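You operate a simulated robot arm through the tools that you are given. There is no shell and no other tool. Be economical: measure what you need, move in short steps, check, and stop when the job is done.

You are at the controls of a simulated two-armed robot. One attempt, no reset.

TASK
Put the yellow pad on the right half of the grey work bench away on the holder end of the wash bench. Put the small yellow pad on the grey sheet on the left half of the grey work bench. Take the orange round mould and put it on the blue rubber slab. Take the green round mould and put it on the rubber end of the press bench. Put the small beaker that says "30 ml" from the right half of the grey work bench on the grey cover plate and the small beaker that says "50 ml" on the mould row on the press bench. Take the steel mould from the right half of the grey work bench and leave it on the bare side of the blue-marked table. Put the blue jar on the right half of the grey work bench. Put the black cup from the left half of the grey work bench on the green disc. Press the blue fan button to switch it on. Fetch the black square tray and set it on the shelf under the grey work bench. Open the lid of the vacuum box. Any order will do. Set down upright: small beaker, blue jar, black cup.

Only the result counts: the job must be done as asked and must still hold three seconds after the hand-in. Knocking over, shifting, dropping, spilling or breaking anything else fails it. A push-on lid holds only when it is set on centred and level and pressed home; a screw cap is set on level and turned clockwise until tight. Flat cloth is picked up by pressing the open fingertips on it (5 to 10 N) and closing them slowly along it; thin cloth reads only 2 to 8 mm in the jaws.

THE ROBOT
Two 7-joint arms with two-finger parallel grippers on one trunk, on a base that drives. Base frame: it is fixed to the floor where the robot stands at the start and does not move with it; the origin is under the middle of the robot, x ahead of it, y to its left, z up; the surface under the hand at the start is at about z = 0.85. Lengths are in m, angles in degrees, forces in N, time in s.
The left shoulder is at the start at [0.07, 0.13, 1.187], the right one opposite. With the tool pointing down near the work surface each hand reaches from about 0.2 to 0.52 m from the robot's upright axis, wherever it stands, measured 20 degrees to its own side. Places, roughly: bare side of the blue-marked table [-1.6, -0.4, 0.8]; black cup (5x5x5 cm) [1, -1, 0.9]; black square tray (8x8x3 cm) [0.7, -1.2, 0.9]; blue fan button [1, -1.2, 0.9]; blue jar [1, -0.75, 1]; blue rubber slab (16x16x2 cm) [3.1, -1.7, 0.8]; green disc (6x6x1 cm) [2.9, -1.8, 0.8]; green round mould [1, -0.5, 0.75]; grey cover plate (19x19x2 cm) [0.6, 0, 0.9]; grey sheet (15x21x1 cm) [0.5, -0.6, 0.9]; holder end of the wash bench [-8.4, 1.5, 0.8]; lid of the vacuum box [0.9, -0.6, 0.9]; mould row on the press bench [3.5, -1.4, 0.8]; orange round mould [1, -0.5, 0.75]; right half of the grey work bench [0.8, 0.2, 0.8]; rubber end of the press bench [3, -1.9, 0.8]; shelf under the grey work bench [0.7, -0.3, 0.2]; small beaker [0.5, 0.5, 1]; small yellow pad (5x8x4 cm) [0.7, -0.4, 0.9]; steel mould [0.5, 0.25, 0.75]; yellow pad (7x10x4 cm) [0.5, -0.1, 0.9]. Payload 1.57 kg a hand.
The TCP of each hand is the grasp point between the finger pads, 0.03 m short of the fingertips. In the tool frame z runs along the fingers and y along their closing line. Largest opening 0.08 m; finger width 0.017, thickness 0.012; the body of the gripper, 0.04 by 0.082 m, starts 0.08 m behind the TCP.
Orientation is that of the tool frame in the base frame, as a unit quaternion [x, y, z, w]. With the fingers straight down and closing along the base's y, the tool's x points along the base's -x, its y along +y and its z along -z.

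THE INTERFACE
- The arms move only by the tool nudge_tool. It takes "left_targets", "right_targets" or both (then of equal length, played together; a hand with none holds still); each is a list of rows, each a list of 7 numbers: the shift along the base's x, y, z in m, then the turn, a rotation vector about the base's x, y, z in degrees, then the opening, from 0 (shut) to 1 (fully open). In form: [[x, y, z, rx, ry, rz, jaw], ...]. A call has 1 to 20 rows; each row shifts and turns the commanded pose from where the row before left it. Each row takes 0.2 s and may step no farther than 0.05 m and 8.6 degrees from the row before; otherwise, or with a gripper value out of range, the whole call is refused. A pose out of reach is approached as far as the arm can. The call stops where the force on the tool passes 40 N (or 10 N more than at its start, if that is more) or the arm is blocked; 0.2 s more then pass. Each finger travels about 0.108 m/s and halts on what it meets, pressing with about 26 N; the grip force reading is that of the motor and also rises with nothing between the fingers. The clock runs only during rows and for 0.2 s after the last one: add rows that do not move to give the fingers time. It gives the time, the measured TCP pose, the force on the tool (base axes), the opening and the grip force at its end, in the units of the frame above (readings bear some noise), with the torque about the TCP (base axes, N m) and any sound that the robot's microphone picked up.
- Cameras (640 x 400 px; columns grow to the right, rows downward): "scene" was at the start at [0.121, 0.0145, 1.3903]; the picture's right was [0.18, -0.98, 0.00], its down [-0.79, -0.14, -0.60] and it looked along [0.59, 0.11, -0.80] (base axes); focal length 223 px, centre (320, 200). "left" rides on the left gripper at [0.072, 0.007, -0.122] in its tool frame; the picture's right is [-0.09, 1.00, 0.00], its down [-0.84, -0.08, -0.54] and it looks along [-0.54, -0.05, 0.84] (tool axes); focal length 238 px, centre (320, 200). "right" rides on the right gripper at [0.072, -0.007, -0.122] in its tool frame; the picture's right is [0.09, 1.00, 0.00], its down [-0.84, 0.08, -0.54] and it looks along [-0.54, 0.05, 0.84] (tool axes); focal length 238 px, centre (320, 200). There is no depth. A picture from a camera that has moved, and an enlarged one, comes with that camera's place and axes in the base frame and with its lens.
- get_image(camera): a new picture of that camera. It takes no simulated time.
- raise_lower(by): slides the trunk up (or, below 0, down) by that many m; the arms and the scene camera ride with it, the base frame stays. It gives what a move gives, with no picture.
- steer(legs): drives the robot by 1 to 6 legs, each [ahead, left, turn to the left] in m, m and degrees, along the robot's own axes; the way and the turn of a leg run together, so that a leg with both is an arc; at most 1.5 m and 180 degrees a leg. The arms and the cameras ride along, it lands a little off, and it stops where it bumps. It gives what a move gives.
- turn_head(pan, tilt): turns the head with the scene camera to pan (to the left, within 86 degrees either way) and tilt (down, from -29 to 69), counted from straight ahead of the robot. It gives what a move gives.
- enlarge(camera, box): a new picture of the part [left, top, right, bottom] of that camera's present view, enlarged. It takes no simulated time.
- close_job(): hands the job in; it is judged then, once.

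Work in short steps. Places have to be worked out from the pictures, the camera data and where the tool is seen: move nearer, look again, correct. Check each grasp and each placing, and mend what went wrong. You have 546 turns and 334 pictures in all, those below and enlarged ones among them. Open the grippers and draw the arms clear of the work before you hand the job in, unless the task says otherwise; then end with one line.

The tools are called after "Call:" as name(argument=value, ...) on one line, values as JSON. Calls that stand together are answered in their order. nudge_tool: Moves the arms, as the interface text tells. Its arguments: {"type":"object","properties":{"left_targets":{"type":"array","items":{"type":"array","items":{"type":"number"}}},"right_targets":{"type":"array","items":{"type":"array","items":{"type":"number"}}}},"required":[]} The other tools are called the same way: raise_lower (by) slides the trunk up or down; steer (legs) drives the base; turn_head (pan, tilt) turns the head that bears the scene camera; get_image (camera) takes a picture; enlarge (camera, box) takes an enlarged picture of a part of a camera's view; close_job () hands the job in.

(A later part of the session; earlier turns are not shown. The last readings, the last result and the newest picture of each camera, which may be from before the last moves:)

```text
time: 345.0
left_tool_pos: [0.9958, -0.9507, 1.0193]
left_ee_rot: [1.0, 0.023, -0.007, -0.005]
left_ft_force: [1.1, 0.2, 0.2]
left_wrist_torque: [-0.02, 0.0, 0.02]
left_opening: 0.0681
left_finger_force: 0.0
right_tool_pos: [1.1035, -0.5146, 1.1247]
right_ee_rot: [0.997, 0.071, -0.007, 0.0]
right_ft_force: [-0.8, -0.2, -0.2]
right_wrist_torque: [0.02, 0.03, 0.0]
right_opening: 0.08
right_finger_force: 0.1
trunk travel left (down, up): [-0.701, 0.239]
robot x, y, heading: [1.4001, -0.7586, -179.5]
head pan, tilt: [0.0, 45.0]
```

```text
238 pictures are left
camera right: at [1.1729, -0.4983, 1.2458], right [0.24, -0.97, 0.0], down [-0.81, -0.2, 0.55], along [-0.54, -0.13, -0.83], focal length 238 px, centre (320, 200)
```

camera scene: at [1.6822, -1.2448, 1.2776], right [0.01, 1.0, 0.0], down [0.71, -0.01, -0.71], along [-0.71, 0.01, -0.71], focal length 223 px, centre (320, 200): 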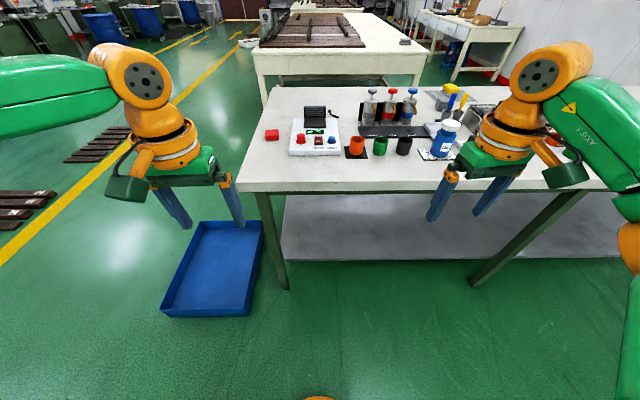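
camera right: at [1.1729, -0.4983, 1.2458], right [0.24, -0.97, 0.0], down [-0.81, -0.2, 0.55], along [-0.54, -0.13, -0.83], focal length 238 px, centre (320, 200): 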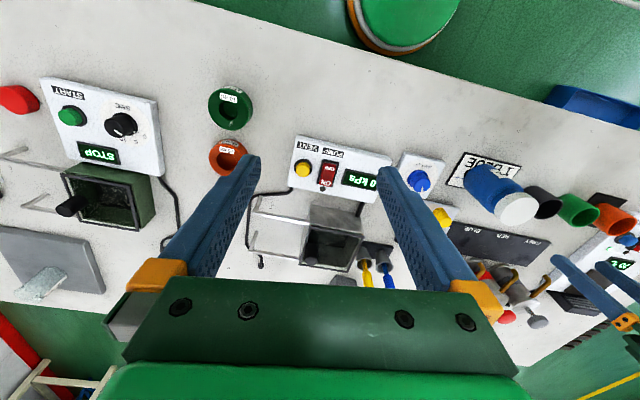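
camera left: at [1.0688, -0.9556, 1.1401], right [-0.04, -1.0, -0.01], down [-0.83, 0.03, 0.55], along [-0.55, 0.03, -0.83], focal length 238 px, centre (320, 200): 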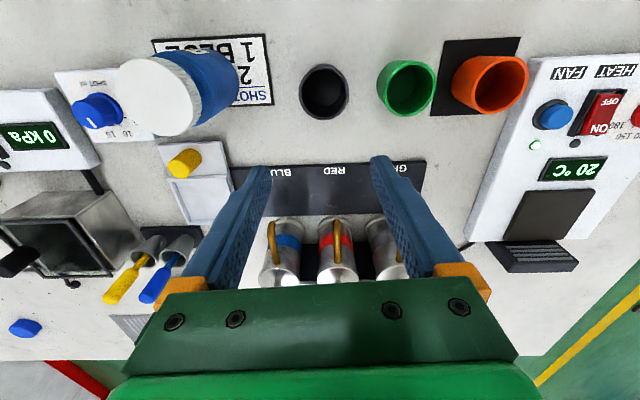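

Cup rim centre ≈(1.031,-0.955); neighbours leave ~3 cm gap. Move above it and check alignment.

Call:
nudge_tool(left_targets=[[0.035, -0.004, -0.02, 0, 0, 0, 0.85], [0, 0, -0.035, 0, 0, 0, 0.85]])

Call:
get_image(camera="left")

```text
time: 345.6
left_tool_pos: [1.0302, -0.956, 0.9636]
left_ee_rot: [1.0, 0.024, -0.006, -0.005]
left_ft_force: [-0.2, 0.9, 0.7]
left_wrist_torque: [0.01, -0.03, 0.0]
left_opening: 0.0679
left_finger_force: 0.0
right_tool_pos: [1.103, -0.5162, 1.1254]
right_ee_rot: [0.997, 0.072, -0.006, 0.0]
right_ft_force: [-0.7, -0.3, -0.5]
right_wrist_torque: [0.04, -0.03, 0.02]
right_opening: 0.0801
right_finger_force: 0.1
trunk travel left (down, up): [-0.701, 0.239]
robot x, y, heading: [1.4033, -0.7574, -179.7]
head pan, tilt: [0.0, 45.0]
```

```text
237 pictures are left
camera left: at [1.1038, -0.9596, 1.0855], right [-0.04, -1.0, -0.01], down [-0.83, 0.03, 0.55], along [-0.55, 0.03, -0.83], focal length 238 px, centre (320, 200)
```

left: 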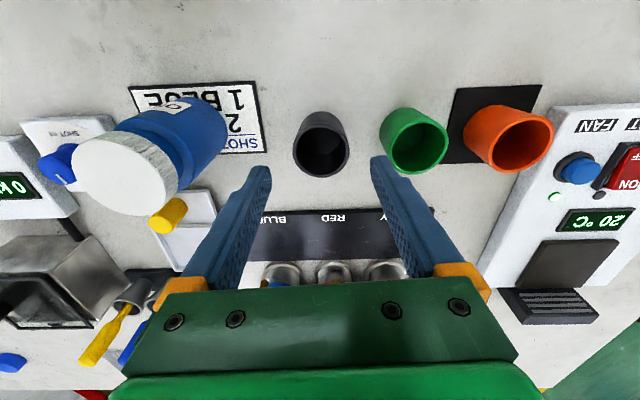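

Aligned. Descend with fingers in the gaps.

Call:
nudge_tool(left_targets=[[0.003, 0, -0.03, 0, 0, 0, 0.85], [0, 0, -0.02, 0, 0, 0, 0.85]])

Call:
get_image(camera="left")

```text
time: 346.2
left_tool_pos: [1.0339, -0.9549, 0.9139]
left_ee_rot: [1.0, 0.025, -0.007, -0.006]
left_ft_force: [0.6, 0.4, -0.2]
left_wrist_torque: [-0.03, -0.03, -0.02]
left_opening: 0.0678
left_finger_force: 0.1
right_tool_pos: [1.1032, -0.5155, 1.1253]
right_ee_rot: [0.997, 0.072, -0.006, 0.0]
right_ft_force: [-0.3, -0.2, -0.6]
right_wrist_torque: [0.03, -0.04, 0.03]
right_opening: 0.0799
right_finger_force: 0.1
trunk travel left (down, up): [-0.701, 0.239]
robot x, y, heading: [1.4074, -0.7628, -179.4]
head pan, tilt: [0.0, 45.0]
```

```text
236 pictures are left
camera left: at [1.1079, -0.959, 1.0352], right [-0.04, -1.0, -0.01], down [-0.83, 0.03, 0.55], along [-0.55, 0.03, -0.83], focal length 238 px, centre (320, 200)
```

left: 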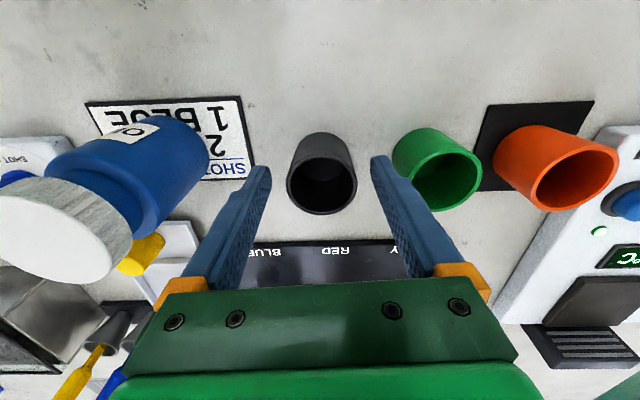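

Call:
nudge_tool(left_targets=[[0, 0, -0.02, 0, 0, 0, 0.85], [0, 0, 0, 0, 0, 0, 0.65], [0, 0, 0, 0, 0, 0, 0.5], [0, 0, 0, 0, 0, 0, 0.45], [0, 0, 0, 0, 0, 0, 0.45]])

Call:
nudge_tool(left_targets=[[0, 0, 0.03, 0, 0, 0, 0.45], [0, 0, 0.04, 0, 0, 0, 0.45], [0, 0, 0.04, 0, 0, 0, 0.45]])

Call:
get_image(camera="left")

```text
time: 347.4
left_tool_pos: [1.0336, -0.9552, 0.8931]
left_ee_rot: [1.0, 0.023, -0.007, -0.006]
left_ft_force: [0.3, 0.2, -1.3]
left_wrist_torque: [0.01, -0.02, 0.0]
left_opening: 0.0467
left_finger_force: 25.5
right_tool_pos: [1.1029, -0.5161, 1.1254]
right_ee_rot: [0.997, 0.072, -0.006, 0.001]
right_ft_force: [-0.3, 0.5, -0.3]
right_wrist_torque: [0.0, -0.06, -0.02]
right_opening: 0.0802
right_finger_force: 0.0
trunk travel left (down, up): [-0.701, 0.239]
robot x, y, heading: [1.405, -0.7574, -179.3]
head pan, tilt: [0.0, 45.0]
```

```text
time: 348.2
left_tool_pos: [1.0348, -0.957, 1.005]
left_ee_rot: [1.0, 0.025, -0.007, -0.005]
left_ft_force: [0.7, -0.7, 0.1]
left_wrist_torque: [0.01, 0.02, -0.01]
left_opening: 0.0468
left_finger_force: 26.1
right_tool_pos: [1.1034, -0.5143, 1.125]
right_ee_rot: [0.997, 0.072, -0.006, 0.0]
right_ft_force: [-0.3, -0.4, 0.0]
right_wrist_torque: [-0.01, -0.01, -0.01]
right_opening: 0.0801
right_finger_force: 0.1
trunk travel left (down, up): [-0.701, 0.239]
robot x, y, heading: [1.4052, -0.7573, -179.6]
head pan, tilt: [0.0, 45.0]
```

```text
235 pictures are left
camera left: at [1.108, -0.9606, 1.1264], right [-0.04, -1.0, -0.01], down [-0.83, 0.03, 0.55], along [-0.55, 0.03, -0.83], focal length 238 px, centre (320, 200)
```

left: 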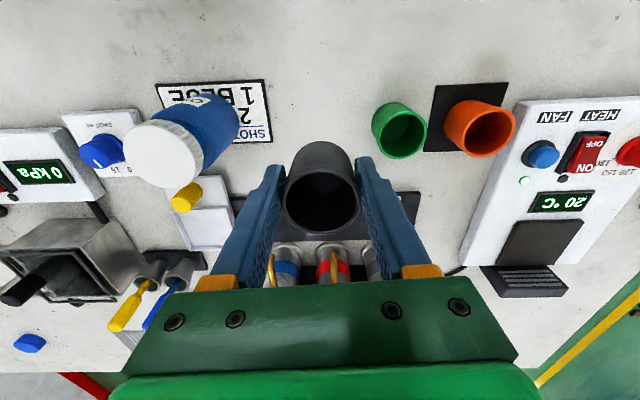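

Cup held. Raise/retract it to clear the jar, then shift the base so the right hand is over the round moulds.

Call:
nudge_tool(left_targets=[[0.03, 0, 0.035, 0, 0, 0, 0.45], [0.03, 0, 0.035, 0, 0, 0, 0.45], [0.03, 0, 0.03, 0, 0, 0, 0.45]])

Call:
steer(legs=[[0, -0.12, 0]])

Call:
get_image(camera="right")

```text
time: 349.0
left_tool_pos: [1.1247, -0.954, 1.1035]
left_ee_rot: [1.0, 0.024, -0.007, -0.006]
left_ft_force: [0.1, -0.1, -1.3]
left_wrist_torque: [0.0, 0.02, -0.03]
left_opening: 0.0469
left_finger_force: 26.2
right_tool_pos: [1.1037, -0.5152, 1.1251]
right_ee_rot: [0.997, 0.072, -0.007, 0.0]
right_ft_force: [-0.3, -0.4, -0.1]
right_wrist_torque: [-0.01, 0.01, 0.0]
right_opening: 0.0798
right_finger_force: 0.0
trunk travel left (down, up): [-0.701, 0.239]
robot x, y, heading: [1.3996, -0.7607, -179.9]
head pan, tilt: [0.0, 45.0]
```

```text
time: 350.3
left_tool_pos: [1.1224, -0.8379, 1.1042]
left_ee_rot: [1.0, 0.025, -0.007, -0.007]
left_ft_force: [0.3, -0.2, -0.1]
left_wrist_torque: [0.01, 0.0, -0.01]
left_opening: 0.0467
left_finger_force: 25.6
right_tool_pos: [1.101, -0.3976, 1.1257]
right_ee_rot: [0.997, 0.074, -0.005, -0.001]
right_ft_force: [-0.4, 1.3, -0.1]
right_wrist_torque: [0.0, 0.0, -0.02]
right_opening: 0.0801
right_finger_force: 0.0
trunk travel left (down, up): [-0.701, 0.239]
robot x, y, heading: [1.4005, -0.6388, -179.4]
head pan, tilt: [0.0, 45.0]
```

```text
234 pictures are left
camera right: at [1.1711, -0.3816, 1.2465], right [0.24, -0.97, 0.0], down [-0.81, -0.2, 0.55], along [-0.54, -0.13, -0.83], focal length 238 px, centre (320, 200)
```

right: 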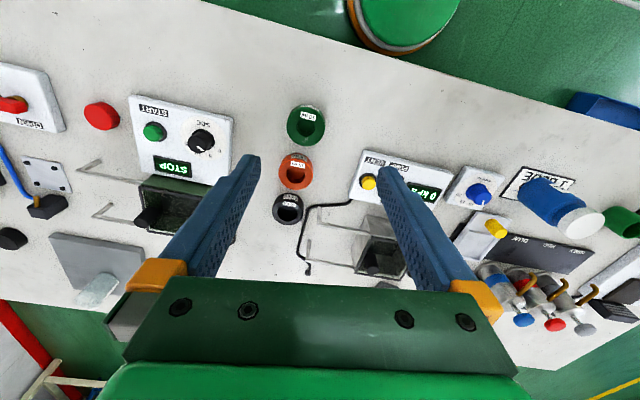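

Call:
enlarge(camera="right", box=[240, 85, 400, 235])

```text
2.67 times, centred on (320, 160) of right
camera zoom: at [1.1711, -0.3816, 1.2465], right [0.24, -0.97, 0.0], down [-0.81, -0.2, 0.55], along [-0.54, -0.13, -0.83], focal length 636 px, centre (320, 307)
```

zoom: 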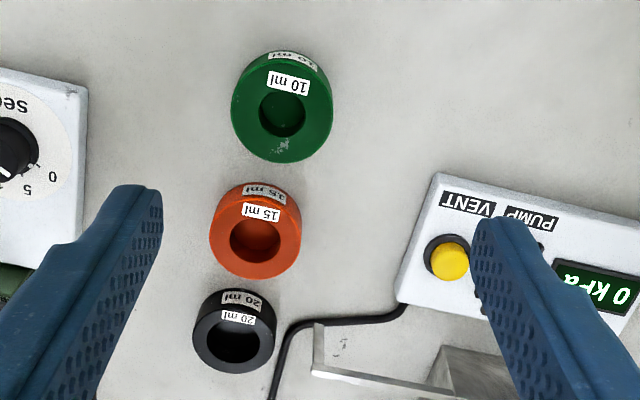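

Moulds are 5.8 cm discs. Green centre ≈(1.059,-0.386), orange ≈(0.979,-0.385). Bring the right hand down over the green one.

Call:
nudge_tool(right_targets=[[-0.014, 0.004, -0.045, 0, 0, 0, 1], [-0.014, 0.004, -0.045, 0, 0, 0, 1], [-0.014, 0.004, -0.045, 0, 0, 0, 1], [0, 0, -0.03, 0, 0, 0, 1]])

Call:
get_image(camera="right")

```text
time: 351.3
left_tool_pos: [1.1223, -0.8339, 1.1043]
left_ee_rot: [1.0, 0.026, -0.007, -0.004]
left_ft_force: [-0.2, -0.2, -0.9]
left_wrist_torque: [0.03, 0.0, 0.02]
left_opening: 0.0468
left_finger_force: 25.8
right_tool_pos: [1.0601, -0.3849, 0.9588]
right_ee_rot: [0.997, 0.074, -0.007, 0.001]
right_ft_force: [0.6, -0.4, -0.1]
right_wrist_torque: [0.01, -0.01, -0.01]
right_opening: 0.08
right_finger_force: 0.0
trunk travel left (down, up): [-0.701, 0.239]
robot x, y, heading: [1.4023, -0.6388, -179.3]
head pan, tilt: [0.0, 45.0]
```

```text
232 pictures are left
camera right: at [1.1294, -0.3673, 1.0784], right [0.24, -0.97, 0.0], down [-0.81, -0.2, 0.55], along [-0.54, -0.13, -0.83], focal length 238 px, centre (320, 200)
```

right: 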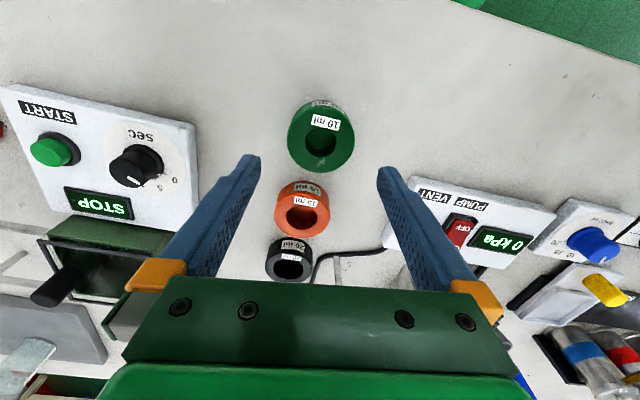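

Call:
nudge_tool(right_targets=[[0.002, 0, -0.035, 0, 0, 0, 1], [0, 0, -0.033, 0, 0, 0, 1], [0, 0, 0, 0, 0, 0, 0.8], [0, 0, 0, 0, 0, 0, 0.6], [0, 0, 0, 0, 0, 0, 0.55]])

Call:
nudge_tool(right_targets=[[0, 0, 0.03, 0, 0, 0, 0.55], [0, 0, 0.04, 0, 0, 0, 0.55], [0, 0, 0.04, 0, 0, 0, 0.55]])

Call:
get_image(camera="right")

```text
time: 352.5
left_tool_pos: [1.1215, -0.8338, 1.1036]
left_ee_rot: [1.0, 0.026, -0.006, -0.005]
left_ft_force: [-0.1, 0.3, 0.2]
left_wrist_torque: [0.0, 0.0, -0.01]
left_opening: 0.0465
left_finger_force: 26.3
right_tool_pos: [1.0627, -0.386, 0.8914]
right_ee_rot: [0.997, 0.074, -0.006, 0.001]
right_ft_force: [0.8, -0.1, -0.4]
right_wrist_torque: [0.0, 0.01, 0.0]
right_opening: 0.0584
right_finger_force: 26.2
trunk travel left (down, up): [-0.701, 0.239]
robot x, y, heading: [1.4009, -0.6382, -179.3]
head pan, tilt: [0.0, 45.0]
```

```text
time: 353.3
left_tool_pos: [1.1231, -0.8358, 1.1047]
left_ee_rot: [1.0, 0.025, -0.008, -0.006]
left_ft_force: [0.3, -0.4, -0.5]
left_wrist_torque: [-0.01, 0.02, -0.02]
left_opening: 0.0466
left_finger_force: 26.0
right_tool_pos: [1.0613, -0.3836, 1.004]
right_ee_rot: [0.997, 0.074, -0.006, -0.001]
right_ft_force: [-0.5, -0.4, -1.6]
right_wrist_torque: [-0.02, 0.0, 0.0]
right_opening: 0.0584
right_finger_force: 26.0
trunk travel left (down, up): [-0.701, 0.239]
robot x, y, heading: [1.4025, -0.6391, -179.3]
head pan, tilt: [0.0, 45.0]
```

```text
231 pictures are left
camera right: at [1.1314, -0.3674, 1.1245], right [0.24, -0.97, 0.0], down [-0.81, -0.2, 0.55], along [-0.54, -0.13, -0.83], focal length 238 px, centre (320, 200)
```

right: 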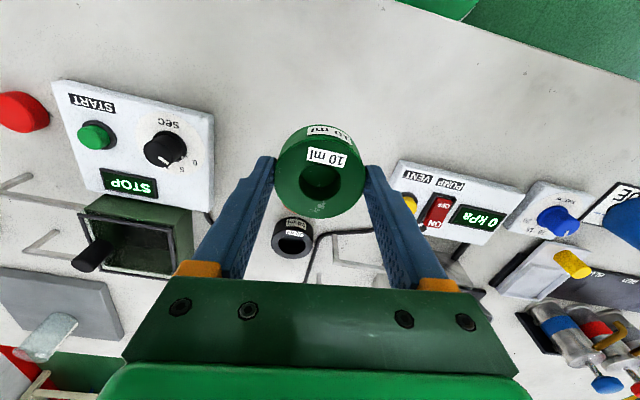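

Green mould held too. Back off, turn around toward the press bench, slide to y≈-1.95.

Call:
steer(legs=[[-0.42, 0, 0], [0, 0, 179.3], [0, -1.3, 0]])

Call:
turn_head(pan=0, tilt=40)

Call:
get_image(camera="scene")

```text
time: 369.4
left_tool_pos: [2.1343, -1.7449, 1.104]
left_ee_rot: [-0.024, 1.0, -0.006, 0.006]
left_ft_force: [-0.6, 0.1, 0.1]
left_wrist_torque: [-0.03, -0.03, -0.01]
left_opening: 0.0457
left_finger_force: 25.9
right_tool_pos: [2.1931, -2.1963, 1.0029]
right_ee_rot: [-0.072, 0.997, 0.001, 0.006]
right_ft_force: [-0.1, 0.9, -1.9]
right_wrist_torque: [0.01, 0.03, -0.01]
right_opening: 0.0582
right_finger_force: 26.1
trunk travel left (down, up): [-0.701, 0.239]
robot x, y, heading: [1.8534, -1.9381, 0.4]
head pan, tilt: [0.0, 45.0]
```

```text
time: 370.1
left_tool_pos: [2.1329, -1.7448, 1.106]
left_ee_rot: [-0.024, 1.0, -0.006, 0.006]
left_ft_force: [0.0, -0.3, 0.2]
left_wrist_torque: [0.02, 0.02, 0.02]
left_opening: 0.0459
left_finger_force: 26.1
right_tool_pos: [2.1927, -2.1964, 1.0026]
right_ee_rot: [-0.073, 0.997, 0.0, 0.006]
right_ft_force: [-0.3, 0.2, -0.8]
right_wrist_torque: [-0.01, 0.02, 0.01]
right_opening: 0.0578
right_finger_force: 25.9
trunk travel left (down, up): [-0.701, 0.239]
robot x, y, heading: [1.8529, -1.9398, 0.4]
head pan, tilt: [0.0, 40.0]
```

```text
230 pictures are left
camera scene: at [1.9857, -1.9375, 1.2848], right [0.01, -1.0, 0.0], down [-0.64, 0.0, -0.77], along [0.77, 0.01, -0.64], focal length 223 px, centre (320, 200)
```

scene: 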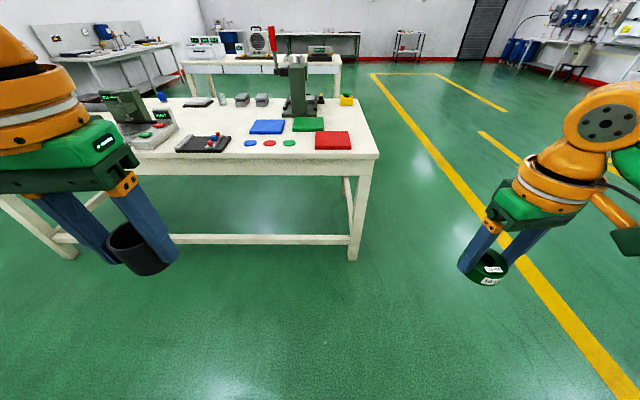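

Green disc is at ≈(2.954,-1.78). Drive in 0.72 m, then check with the left camera.

Call:
steer(legs=[[0.72, -0.035, -0.4]])

Call:
nudge_tool(left_targets=[[0.03, 0, -0.03, 0, 0, 0, 0.45], [0.03, 0, -0.035, 0, 0, 0, 0.45], [0.02, 0, -0.04, 0, 0, 0, 0.45]])

Call:
get_image(camera="left")

```text
time: 374.1
left_tool_pos: [2.8632, -1.7881, 1.1047]
left_ee_rot: [-0.012, 1.0, -0.006, 0.007]
left_ft_force: [0.1, -0.7, 0.5]
left_wrist_torque: [0.02, -0.04, 0.02]
left_opening: 0.0458
left_finger_force: 26.1
right_tool_pos: [2.9135, -2.2407, 1.0032]
right_ee_rot: [-0.063, 0.998, 0.0, 0.006]
right_ft_force: [-0.1, 0.3, -0.9]
right_wrist_torque: [-0.04, 0.0, 0.01]
right_opening: 0.0578
right_finger_force: 25.2
trunk travel left (down, up): [-0.701, 0.239]
robot x, y, heading: [2.5739, -1.9741, -0.7]
head pan, tilt: [0.0, 40.0]
```

```text
time: 374.9
left_tool_pos: [2.944, -1.7884, 0.9996]
left_ee_rot: [-0.015, 1.0, -0.006, 0.006]
left_ft_force: [0.2, 0.3, -0.2]
left_wrist_torque: [0.03, 0.02, -0.02]
left_opening: 0.0457
left_finger_force: 25.5
right_tool_pos: [2.9151, -2.2403, 1.0033]
right_ee_rot: [-0.063, 0.998, 0.0, 0.005]
right_ft_force: [0.1, -0.1, -1.5]
right_wrist_torque: [-0.04, 0.02, 0.0]
right_opening: 0.0581
right_finger_force: 25.4
trunk travel left (down, up): [-0.701, 0.239]
robot x, y, heading: [2.5757, -1.9745, -0.8]
head pan, tilt: [0.0, 40.0]
```

```text
229 pictures are left
camera left: at [2.8696, -1.7821, 1.1207], right [0.06, 1.0, -0.01], down [0.83, -0.05, 0.55], along [0.55, -0.04, -0.83], focal length 238 px, centre (320, 200)
```

left: 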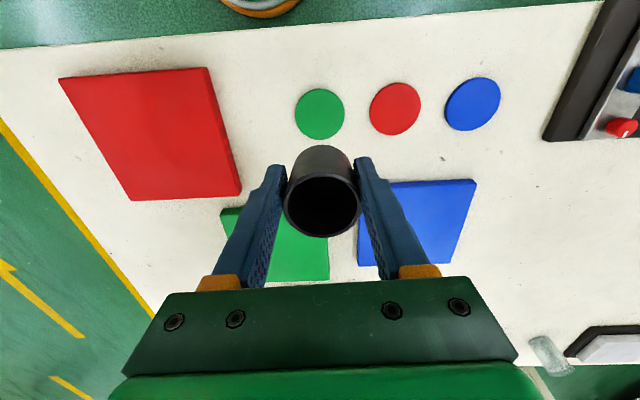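

Disc centre ≈(2.939,-1.7895). Lower toward it and recheck.

Call:
nudge_tool(left_targets=[[-0.005, -0.001, -0.04, 0, 0, 0, 0.45], [0, 0, -0.04, 0, 0, 0, 0.45], [0, 0, -0.025, 0, 0, 0, 0.45]])

Call:
get_image(camera="left")

```text
time: 375.6
left_tool_pos: [2.9374, -1.7888, 0.8935]
left_ee_rot: [-0.014, 1.0, -0.005, 0.007]
left_ft_force: [-0.5, 0.2, -0.6]
left_wrist_torque: [0.03, 0.02, -0.02]
left_opening: 0.0457
left_finger_force: 25.9
right_tool_pos: [2.9138, -2.2402, 1.0021]
right_ee_rot: [-0.063, 0.998, 0.001, 0.006]
right_ft_force: [0.0, -0.4, -1.6]
right_wrist_torque: [0.03, 0.01, 0.0]
right_opening: 0.0578
right_finger_force: 25.9
trunk travel left (down, up): [-0.701, 0.239]
robot x, y, heading: [2.5802, -1.9761, -1.0]
head pan, tilt: [0.0, 40.0]
```

```text
228 pictures are left
camera left: at [2.863, -1.7825, 1.0144], right [0.06, 1.0, -0.01], down [0.83, -0.05, 0.55], along [0.55, -0.04, -0.83], focal length 238 px, centre (320, 200)
```

left: 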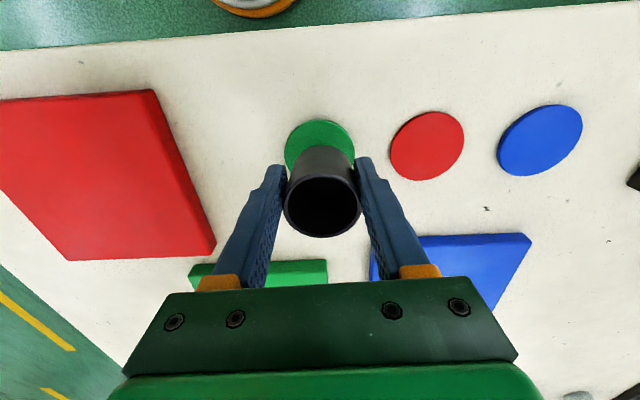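

Call:
nudge_tool(left_targets=[[0.003, 0, -0.01, 0, 0, 0, 0.45], [0, 0, -0.006, 0, 0, 0, 0.45]])

Call:
nudge_tool(left_targets=[[0, 0, -0.004, 0, 0, 0, 0.45], [0, 0, -0.003, 0, 0, 0, 0.45]])

```text
time: 376.2
left_tool_pos: [2.941, -1.7881, 0.8777]
left_ee_rot: [-0.014, 1.0, -0.006, 0.007]
left_ft_force: [0.3, -0.1, -1.1]
left_wrist_torque: [0.02, 0.03, -0.01]
left_opening: 0.0454
left_finger_force: 26.3
right_tool_pos: [2.9152, -2.2413, 1.0026]
right_ee_rot: [-0.063, 0.998, 0.0, 0.007]
right_ft_force: [0.9, 0.2, -1.3]
right_wrist_torque: [-0.03, -0.01, -0.01]
right_opening: 0.0576
right_finger_force: 26.3
trunk travel left (down, up): [-0.701, 0.239]
robot x, y, heading: [2.5772, -1.9749, -0.4]
head pan, tilt: [0.0, 40.0]
```

```text
time: 376.9
left_tool_pos: [2.9425, -1.7887, 0.8705]
left_ee_rot: [-0.015, 1.0, -0.006, 0.007]
left_ft_force: [0.4, -0.2, 0.9]
left_wrist_torque: [-0.03, 0.01, 0.0]
left_opening: 0.0455
left_finger_force: 26.0
right_tool_pos: [2.9136, -2.2416, 1.0042]
right_ee_rot: [-0.063, 0.998, -0.001, 0.007]
right_ft_force: [0.1, 0.3, -0.8]
right_wrist_torque: [-0.03, 0.03, 0.02]
right_opening: 0.0578
right_finger_force: 25.9
trunk travel left (down, up): [-0.701, 0.239]
robot x, y, heading: [2.5788, -1.9779, -0.9]
head pan, tilt: [0.0, 40.0]
```

Call:
nudge_tool(left_targets=[[0, 0, -0.003, 0, 0, 0, 0.45], [0, 0, -0.002, 0, 0, 0, 0.45]])

Call:
nudge_tool(left_targets=[[0, 0, -0.003, 0, 0, 0, 0.45], [0, 0, 0, 0, 0, 0, 0.45]])

```text
time: 377.4
left_tool_pos: [2.9404, -1.7898, 0.8681]
left_ee_rot: [-0.014, 1.0, -0.006, 0.01]
left_ft_force: [3.0, 2.2, 18.8]
left_wrist_torque: [0.08, -0.21, 0.03]
left_opening: 0.0456
left_finger_force: 25.5
right_tool_pos: [2.9126, -2.2419, 1.0043]
right_ee_rot: [-0.063, 0.998, 0.0, 0.007]
right_ft_force: [1.3, -0.7, -2.2]
right_wrist_torque: [0.01, 0.01, -0.01]
right_opening: 0.0579
right_finger_force: 26.4
trunk travel left (down, up): [-0.701, 0.239]
robot x, y, heading: [2.577, -1.9778, -0.7]
head pan, tilt: [0.0, 40.0]
```

```text
time: 378.1
left_tool_pos: [2.9394, -1.79, 0.8652]
left_ee_rot: [-0.014, 1.0, -0.005, 0.008]
left_ft_force: [1.8, 1.9, 23.8]
left_wrist_torque: [0.0, -0.11, 0.02]
left_opening: 0.0452
left_finger_force: 26.1
right_tool_pos: [2.911, -2.2417, 1.0043]
right_ee_rot: [-0.063, 0.998, 0.001, 0.008]
right_ft_force: [-0.3, -0.2, -2.0]
right_wrist_torque: [-0.01, 0.04, 0.0]
right_opening: 0.058
right_finger_force: 25.7
trunk travel left (down, up): [-0.701, 0.239]
robot x, y, heading: [2.5797, -1.9764, -0.5]
head pan, tilt: [0.0, 40.0]
```

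Seated. Release and lift.

Call:
nudge_tool(left_targets=[[0, 0, 0.002, 0, 0, 0, 0.6], [0, 0, 0, 0, 0, 0, 0.8], [0, 0, 0, 0, 0, 0, 0.85], [0, 0, 0.03, 0, 0, 0, 0.85], [0, 0, 0.04, 0, 0, 0, 0.85], [0, 0, 0.04, 0, 0, 0, 0.85], [0, 0, 0.03, 0, 0, 0, 0.85]])

Call:
get_image(camera="left")

```text
time: 379.6
left_tool_pos: [2.9413, -1.7899, 1.0065]
left_ee_rot: [-0.014, 1.0, -0.006, 0.006]
left_ft_force: [0.3, -0.5, 0.2]
left_wrist_torque: [-0.03, -0.03, 0.03]
left_opening: 0.068
left_finger_force: 0.2
right_tool_pos: [2.9132, -2.2405, 1.0026]
right_ee_rot: [-0.063, 0.998, 0.001, 0.006]
right_ft_force: [0.9, 0.5, -1.6]
right_wrist_torque: [0.02, 0.02, 0.0]
right_opening: 0.0579
right_finger_force: 25.6
trunk travel left (down, up): [-0.701, 0.239]
robot x, y, heading: [2.5785, -1.9752, -0.7]
head pan, tilt: [0.0, 40.0]
```

```text
227 pictures are left
camera left: at [2.8672, -1.7841, 1.1276], right [0.06, 1.0, -0.01], down [0.83, -0.05, 0.55], along [0.55, -0.04, -0.83], focal length 238 px, centre (320, 200)
```

left: 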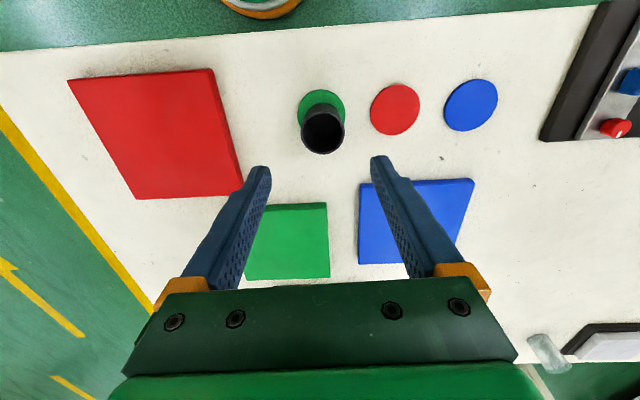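

Cup is on the green disc. Retract the left hand a bit, then move the base so that the right hand brings the green mould to the free spot ≈(3.12,-2.03).

Call:
nudge_tool(left_targets=[[-0.035, 0, 0.03, 0, 0, 0, 0.85], [-0.035, 0, 0.03, 0, 0, 0, 0.85], [-0.035, 0, 0.03, 0, 0, 0, 0.85]])

Call:
steer(legs=[[0, 0.2, 0.7], [0.15, 0, 0]])

Call:
get_image(camera="right")

```text
time: 380.4
left_tool_pos: [2.8343, -1.7905, 1.0964]
left_ee_rot: [-0.014, 1.0, -0.006, 0.007]
left_ft_force: [0.2, 0.8, -0.3]
left_wrist_torque: [0.03, -0.02, 0.02]
left_opening: 0.0681
left_finger_force: 0.0
right_tool_pos: [2.9129, -2.2414, 1.0046]
right_ee_rot: [-0.063, 0.998, 0.0, 0.008]
right_ft_force: [-1.1, -0.8, -1.6]
right_wrist_torque: [0.0, 0.03, -0.01]
right_opening: 0.0578
right_finger_force: 26.1
trunk travel left (down, up): [-0.701, 0.239]
robot x, y, heading: [2.5789, -1.9769, -0.6]
head pan, tilt: [0.0, 40.0]
```

```text
time: 383.0
left_tool_pos: [2.9286, -1.5868, 1.0961]
left_ee_rot: [-0.02, 1.0, -0.005, 0.007]
left_ft_force: [-0.2, -0.3, -0.1]
left_wrist_torque: [0.04, -0.01, -0.03]
left_opening: 0.0681
left_finger_force: 0.0
right_tool_pos: [3.0124, -2.037, 1.0021]
right_ee_rot: [-0.069, 0.998, 0.0, 0.006]
right_ft_force: [0.2, -0.8, -2.0]
right_wrist_torque: [0.02, 0.0, -0.02]
right_opening: 0.0576
right_finger_force: 25.9
trunk travel left (down, up): [-0.701, 0.239]
robot x, y, heading: [2.6722, -1.7771, 0.2]
head pan, tilt: [0.0, 40.0]
```

```text
226 pictures are left
camera right: at [2.9393, -2.0536, 1.1239], right [-0.23, 0.97, 0.0], down [0.81, 0.19, 0.55], along [0.54, 0.13, -0.83], focal length 238 px, centre (320, 200)
```

right: 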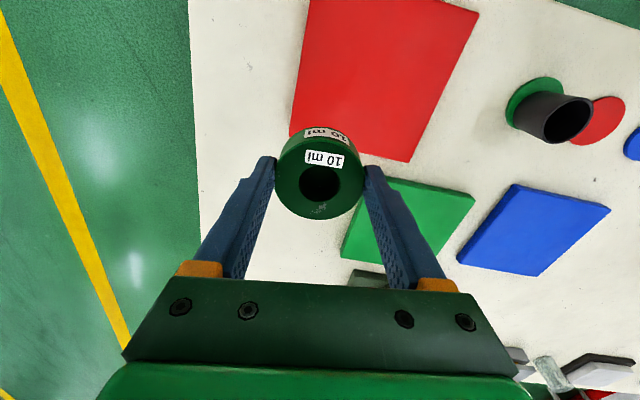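

Free spot at ≈(3.12,-2.05). Extend there and lower.

Call:
nudge_tool(right_targets=[[0.036, -0.004, 0, 0, 0, 0, 0.55], [0.036, -0.004, -0.02, 0, 0, 0, 0.55], [0.036, -0.004, -0.03, 0, 0, 0, 0.55], [0, 0, -0.04, 0, 0, 0, 0.55]])

Call:
get_image(camera="right")

```text
time: 384.0
left_tool_pos: [2.929, -1.5874, 1.096]
left_ee_rot: [-0.02, 1.0, -0.005, 0.006]
left_ft_force: [0.1, -0.4, 0.2]
left_wrist_torque: [0.01, 0.0, 0.0]
left_opening: 0.0677
left_finger_force: 0.0
right_tool_pos: [3.1241, -2.0493, 0.9112]
right_ee_rot: [-0.069, 0.998, 0.0, 0.006]
right_ft_force: [1.2, -0.3, -1.3]
right_wrist_torque: [0.01, 0.04, 0.02]
right_opening: 0.0574
right_finger_force: 25.7
trunk travel left (down, up): [-0.701, 0.239]
robot x, y, heading: [2.6757, -1.7738, 0.0]
head pan, tilt: [0.0, 40.0]
```

```text
225 pictures are left
camera right: at [3.0497, -2.0652, 1.0325], right [-0.23, 0.97, 0.0], down [0.81, 0.19, 0.55], along [0.54, 0.13, -0.83], focal length 238 px, centre (320, 200)
```

right: 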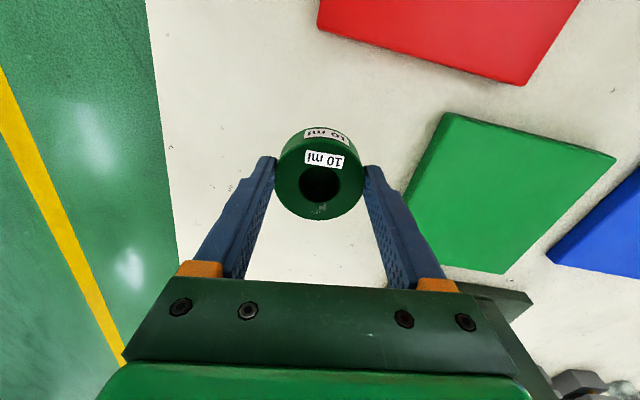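

Call:
nudge_tool(right_targets=[[0, 0, -0.03, 0, 0, 0, 0.55], [0, 0, -0.012, 0, 0, 0, 0.55], [0, 0, -0.006, 0, 0, 0, 0.55]])

Call:
nudge_tool(right_targets=[[0, 0, -0.004, 0, 0, 0, 0.55], [0, 0, -0.003, 0, 0, 0, 0.55]])

```text
time: 384.8
left_tool_pos: [2.929, -1.5867, 1.0962]
left_ee_rot: [-0.02, 1.0, -0.006, 0.006]
left_ft_force: [0.3, -0.5, -0.8]
left_wrist_torque: [-0.03, -0.01, 0.01]
left_opening: 0.0678
left_finger_force: 0.1
right_tool_pos: [3.1211, -2.0493, 0.8652]
right_ee_rot: [-0.069, 0.998, 0.0, 0.006]
right_ft_force: [0.3, -1.0, -2.5]
right_wrist_torque: [-0.01, -0.02, -0.02]
right_opening: 0.0574
right_finger_force: 25.4
trunk travel left (down, up): [-0.701, 0.239]
robot x, y, heading: [2.6753, -1.7739, 0.1]
head pan, tilt: [0.0, 40.0]
```

```text
time: 385.4
left_tool_pos: [2.9273, -1.5855, 1.0968]
left_ee_rot: [-0.02, 1.0, -0.006, 0.008]
left_ft_force: [0.0, 0.4, -0.6]
left_wrist_torque: [0.03, -0.01, 0.01]
left_opening: 0.0682
left_finger_force: 0.0
right_tool_pos: [3.1216, -2.0483, 0.8616]
right_ee_rot: [-0.068, 0.998, -0.001, 0.009]
right_ft_force: [5.4, -5.0, 18.6]
right_wrist_torque: [0.01, 0.18, -0.05]
right_opening: 0.0576
right_finger_force: 26.0
trunk travel left (down, up): [-0.701, 0.239]
robot x, y, heading: [2.6757, -1.7781, -0.1]
head pan, tilt: [0.0, 40.0]
```

Contact. Release and lift.

Call:
nudge_tool(right_targets=[[0, 0, 0.003, 0, 0, 0, 0.75], [0, 0, 0, 0, 0, 0, 0.95], [0, 0, 0, 0, 0, 0, 1], [0, 0, 0.03, 0, 0, 0, 1], [0, 0, 0.04, 0, 0, 0, 1], [-0.02, 0, 0.04, 0, 0, 0, 1], [-0.03, 0, 0.03, 0, 0, 0, 1], [-0.04, 0, 0.02, 0, 0, 0, 1]])

Call:
get_image(camera="right")

```text
time: 387.2
left_tool_pos: [2.9266, -1.5864, 1.0961]
left_ee_rot: [-0.02, 1.0, -0.005, 0.008]
left_ft_force: [0.1, -0.1, -0.1]
left_wrist_torque: [-0.02, -0.02, 0.0]
left_opening: 0.0679
left_finger_force: 0.0
right_tool_pos: [3.0291, -2.0486, 1.0247]
right_ee_rot: [-0.069, 0.998, 0.001, 0.006]
right_ft_force: [0.6, -0.4, -0.1]
right_wrist_torque: [0.04, 0.0, 0.02]
right_opening: 0.0802
right_finger_force: 0.1
trunk travel left (down, up): [-0.701, 0.239]
robot x, y, heading: [2.6769, -1.7778, 0.0]
head pan, tilt: [0.0, 40.0]
```

```text
224 pictures are left
camera right: at [2.9559, -2.0646, 1.1445], right [-0.23, 0.97, 0.0], down [0.81, 0.19, 0.55], along [0.54, 0.12, -0.83], focal length 238 px, centre (320, 200)
```

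right: 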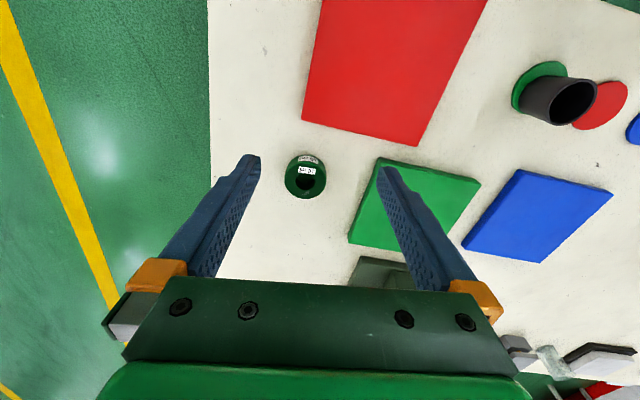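

Quick check that the cup sits fully on the green disc.

Call:
enlarge(camera="right", box=[490, 40, 640, 150])

```text
3.64 times, centred on (565, 95) of right
camera zoom: at [2.9559, -2.0646, 1.1445], right [-0.23, 0.97, 0.0], down [0.81, 0.19, 0.55], along [0.54, 0.12, -0.83], focal length 867 px, centre (-571, 582)
```

zoom: 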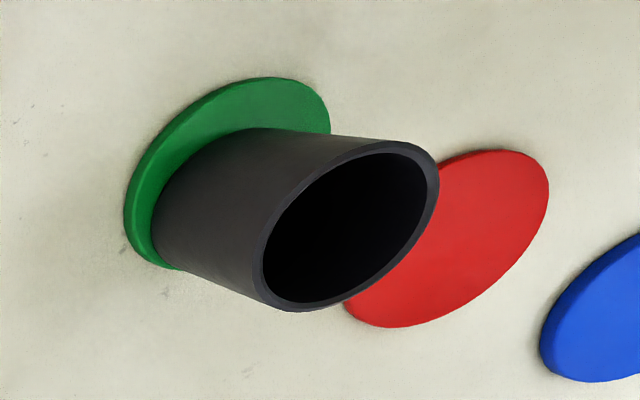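

Call:
get_image(camera="left")

Call:
turn_head(pan=-5, tilt=60)

Call:
get_image(camera="scene")

```text
222 pictures are left
camera left: at [2.852, -1.5816, 1.2167], right [0.05, 1.0, -0.01], down [0.83, -0.04, 0.56], along [0.55, -0.04, -0.83], focal length 238 px, centre (320, 200)
```

left: 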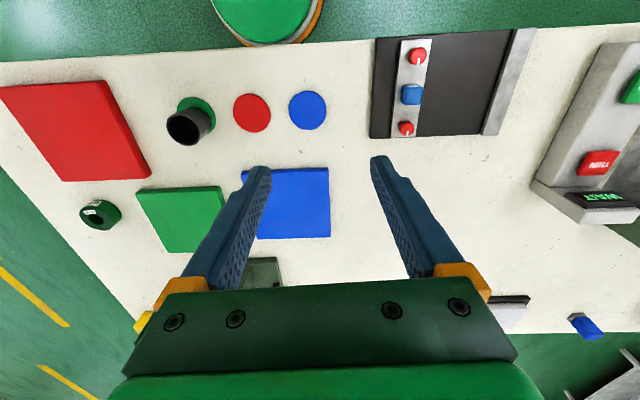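

```text
time: 388.1
left_tool_pos: [2.9292, -1.5871, 1.0949]
left_ee_rot: [-0.02, 1.0, -0.006, 0.005]
left_ft_force: [0.0, -0.4, 0.8]
left_wrist_torque: [0.01, -0.05, -0.03]
left_opening: 0.0681
left_finger_force: 0.1
right_tool_pos: [3.0345, -2.0478, 1.023]
right_ee_rot: [-0.069, 0.998, 0.001, 0.006]
right_ft_force: [0.2, -0.7, -0.1]
right_wrist_torque: [0.0, 0.0, 0.03]
right_opening: 0.08
right_finger_force: 0.1
trunk travel left (down, up): [-0.701, 0.239]
robot x, y, heading: [2.6758, -1.7772, 0.0]
head pan, tilt: [-5.0, 60.0]
```

```text
221 pictures are left
camera scene: at [2.7892, -1.7813, 1.2582], right [-0.09, -1.0, 0.0], down [-0.86, 0.08, -0.5], along [0.5, -0.04, -0.87], focal length 223 px, centre (320, 200)
```

scene: 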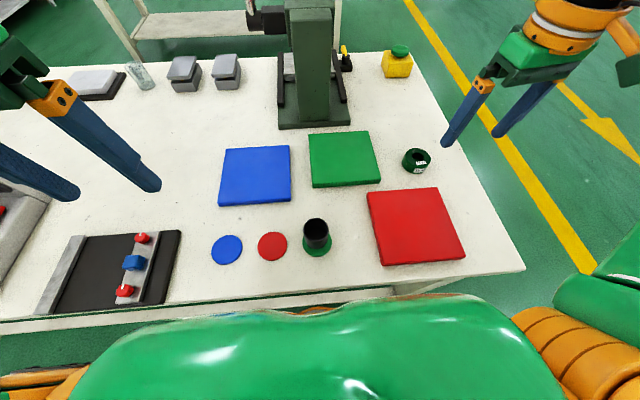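

Call:
enlarge(camera="scene", box=[280, 200, 360, 270])

```text
5.71 times, centred on (320, 235) of scene
camera zoom: at [2.7892, -1.7813, 1.2582], right [-0.09, -1.0, 0.0], down [-0.86, 0.08, -0.5], along [0.5, -0.04, -0.87], focal length 1276 px, centre (320, 0)
```

zoom: 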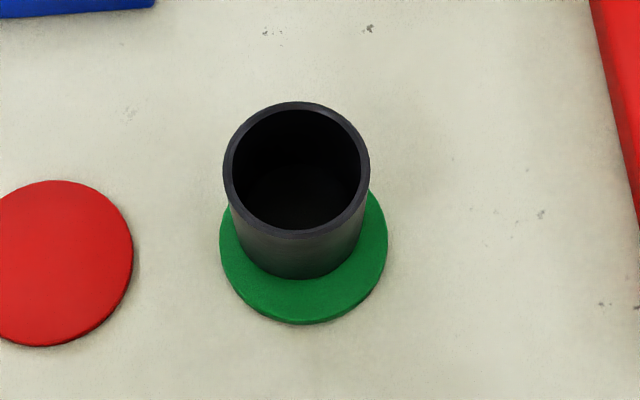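

The cup sits ~8 mm off-centre on the disc. I'll re-centre it: shift the base right 0.2 so the left hand is over it.

Call:
steer(legs=[[0, -0.2, 0]])

Call:
get_image(camera="left")

```text
time: 389.6
left_tool_pos: [2.9299, -1.7874, 1.0949]
left_ee_rot: [-0.018, 1.0, -0.006, 0.007]
left_ft_force: [1.1, 0.2, -0.6]
left_wrist_torque: [0.05, 0.02, 0.01]
left_opening: 0.0678
left_finger_force: 0.0
right_tool_pos: [3.0302, -2.2495, 1.0241]
right_ee_rot: [-0.066, 0.998, 0.0, 0.006]
right_ft_force: [-2.0, -0.5, -0.1]
right_wrist_torque: [0.0, -0.02, -0.01]
right_opening: 0.0803
right_finger_force: 0.0
trunk travel left (down, up): [-0.701, 0.239]
robot x, y, heading: [2.6775, -1.9755, -0.3]
head pan, tilt: [-5.0, 60.0]
```

```text
219 pictures are left
camera left: at [2.8551, -1.7817, 1.2162], right [0.06, 1.0, -0.01], down [0.83, -0.04, 0.55], along [0.55, -0.04, -0.83], focal length 238 px, centre (320, 200)
```

left: 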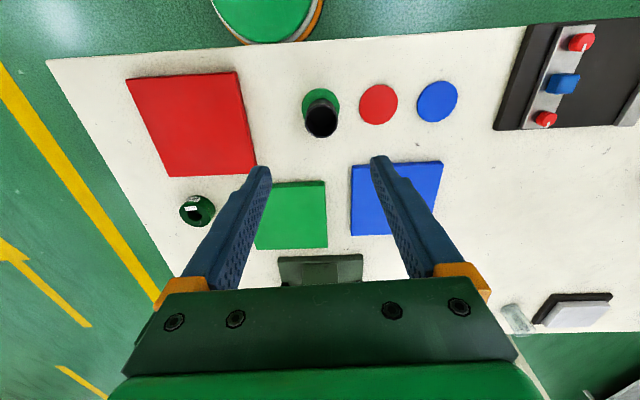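

Cup at ≈(2.949,-1.789). Descend around it.

Call:
nudge_tool(left_targets=[[0.01, -0.001, -0.045, 0, 0, 0, 0.9], [0.009, -0.001, -0.045, 0, 0, 0, 0.9], [0, 0, -0.045, 0, 0, 0, 0.9]])

Call:
get_image(camera="left")

```text
time: 390.4
left_tool_pos: [2.9496, -1.7886, 0.9576]
left_ee_rot: [-0.017, 1.0, -0.006, 0.006]
left_ft_force: [0.1, 0.4, 0.6]
left_wrist_torque: [0.0, -0.03, 0.03]
left_opening: 0.072
left_finger_force: 0.1
right_tool_pos: [3.0313, -2.25, 1.0238]
right_ee_rot: [-0.066, 0.998, 0.0, 0.006]
right_ft_force: [0.4, -0.1, -1.2]
right_wrist_torque: [0.06, 0.03, -0.01]
right_opening: 0.08
right_finger_force: 0.1
trunk travel left (down, up): [-0.701, 0.239]
robot x, y, heading: [2.6733, -1.9762, -0.5]
head pan, tilt: [-5.0, 60.0]
```

```text
218 pictures are left
camera left: at [2.8751, -1.7831, 1.0786], right [0.06, 1.0, -0.01], down [0.83, -0.04, 0.55], along [0.55, -0.04, -0.83], focal length 238 px, centre (320, 200)
```

left: 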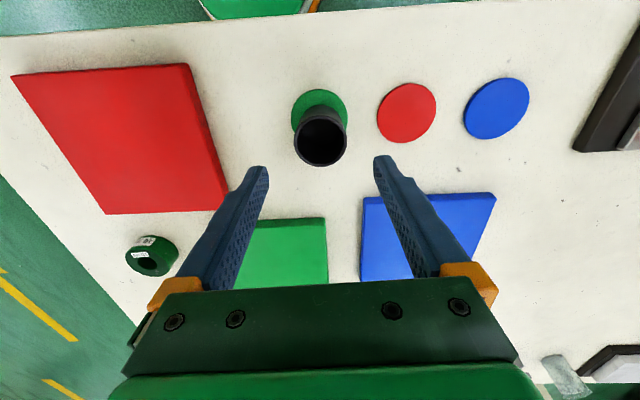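

Call:
nudge_tool(left_targets=[[-0.003, 0, -0.045, 0, 0, 0, 0.9], [0, 0, -0.042, 0, 0, 0, 0.9], [0, 0, 0, 0, 0, 0, 0.7], [0, 0, 0, 0, 0, 0, 0.5], [0, 0, 0, 0, 0, 0, 0.45], [0, 0, 0, 0, 0, 0, 0.45]])

Call:
nudge_tool(left_targets=[[0, 0, 0.012, 0, 0, 0, 0.45], [-0.007, 0, 0, 0, 0, 0, 0.45], [0, 0, 0, 0, 0, 0, 0.45]])

Call:
get_image(camera="left")

Call:
enlarge(camera="scene", box=[200, 150, 360, 290])

```text
time: 391.9
left_tool_pos: [2.946, -1.7909, 0.8735]
left_ee_rot: [-0.018, 1.0, -0.006, 0.008]
left_ft_force: [-0.4, 0.8, 0.0]
left_wrist_torque: [0.0, 0.01, -0.02]
left_opening: 0.0458
left_finger_force: 25.8
right_tool_pos: [3.0314, -2.2509, 1.0229]
right_ee_rot: [-0.066, 0.998, 0.0, 0.007]
right_ft_force: [-0.1, -0.2, 0.2]
right_wrist_torque: [-0.04, 0.02, 0.02]
right_opening: 0.0798
right_finger_force: 0.1
trunk travel left (down, up): [-0.701, 0.239]
robot x, y, heading: [2.676, -1.9759, -0.2]
head pan, tilt: [-5.0, 60.0]
```

```text
time: 392.6
left_tool_pos: [2.9419, -1.7903, 0.8851]
left_ee_rot: [-0.018, 1.0, -0.006, 0.006]
left_ft_force: [-0.5, -0.2, 0.6]
left_wrist_torque: [0.0, -0.03, -0.03]
left_opening: 0.0458
left_finger_force: 25.7
right_tool_pos: [3.0308, -2.2511, 1.0235]
right_ee_rot: [-0.066, 0.998, 0.0, 0.006]
right_ft_force: [-0.6, -0.3, 0.3]
right_wrist_torque: [0.01, 0.01, 0.0]
right_opening: 0.08
right_finger_force: 0.1
trunk travel left (down, up): [-0.701, 0.239]
robot x, y, heading: [2.6769, -1.978, -0.4]
head pan, tilt: [-5.0, 60.0]
```

```text
217 pictures are left
camera left: at [2.8656, -1.7847, 1.0062], right [0.06, 1.0, -0.01], down [0.83, -0.04, 0.55], along [0.55, -0.04, -0.83], focal length 238 px, centre (320, 200)
```

left: 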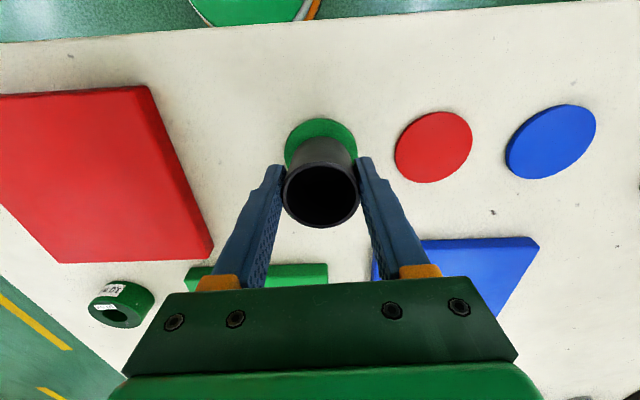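

```text
2.86 times, centred on (280, 220) of scene
camera zoom: at [2.7892, -1.9821, 1.2581], right [-0.09, -1.0, 0.0], down [-0.86, 0.08, -0.5], along [0.5, -0.05, -0.87], focal length 638 px, centre (434, 143)
```

zoom: 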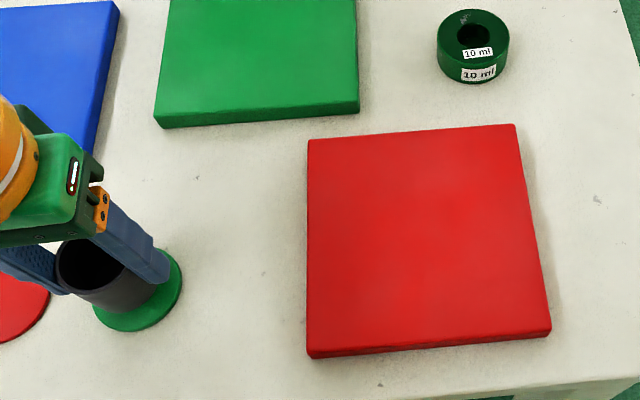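

Now aligned. Lower onto the disc, release, rise.

Call:
nudge_tool(left_targets=[[0, 0, -0.008, 0, 0, 0, 0.45], [0, 0, -0.005, 0, 0, 0, 0.45], [0, 0, -0.002, 0, 0, 0, 0.45]])

Call:
nudge_tool(left_targets=[[0, 0, 0, 0, 0, 0, 0.6], [0, 0, 0, 0, 0, 0, 0.8], [0, 0, 0, 0, 0, 0, 0.9], [0, 0, 0.03, 0, 0, 0, 0.9], [0, 0, 0.04, 0, 0, 0, 0.9], [-0.02, 0, 0.04, 0, 0, 0, 0.9], [-0.03, 0, 0.04, 0, 0, 0, 0.9]])

Call:
enlarge(camera="scene", box=[200, 200, 320, 280])

```text
time: 393.4
left_tool_pos: [2.9402, -1.7923, 0.8714]
left_ee_rot: [-0.017, 1.0, -0.006, 0.009]
left_ft_force: [2.1, 4.2, 21.2]
left_wrist_torque: [0.16, -0.21, 0.04]
left_opening: 0.0459
left_finger_force: 26.2
right_tool_pos: [3.0297, -2.2507, 1.024]
right_ee_rot: [-0.066, 0.998, 0.001, 0.007]
right_ft_force: [0.5, 0.5, 0.2]
right_wrist_torque: [-0.05, 0.0, -0.04]
right_opening: 0.0801
right_finger_force: 0.1
trunk travel left (down, up): [-0.701, 0.239]
robot x, y, heading: [2.6705, -1.9733, -0.3]
head pan, tilt: [-5.0, 60.0]
```

```text
time: 395.1
left_tool_pos: [2.8873, -1.7891, 1.0219]
left_ee_rot: [-0.017, 1.0, -0.006, 0.008]
left_ft_force: [-0.1, -0.7, 0.1]
left_wrist_torque: [-0.02, -0.03, 0.01]
left_opening: 0.0719
left_finger_force: 0.0
right_tool_pos: [3.0284, -2.2504, 1.0238]
right_ee_rot: [-0.066, 0.998, 0.001, 0.007]
right_ft_force: [-0.5, -0.5, -0.8]
right_wrist_torque: [-0.01, -0.02, -0.01]
right_opening: 0.0799
right_finger_force: 0.1
trunk travel left (down, up): [-0.701, 0.239]
robot x, y, heading: [2.6742, -1.9841, -0.4]
head pan, tilt: [-5.0, 60.0]
```

```text
5.00 times, centred on (260, 240) of scene
camera zoom: at [2.7868, -1.9824, 1.2583], right [-0.09, -1.0, 0.0], down [-0.86, 0.08, -0.5], along [0.5, -0.05, -0.87], focal length 1116 px, centre (620, 0)
```

zoom: 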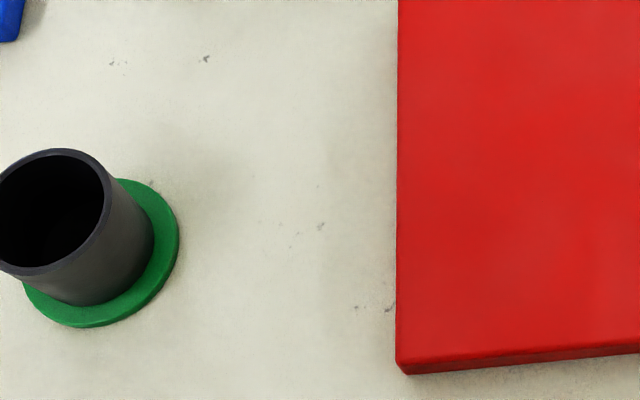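

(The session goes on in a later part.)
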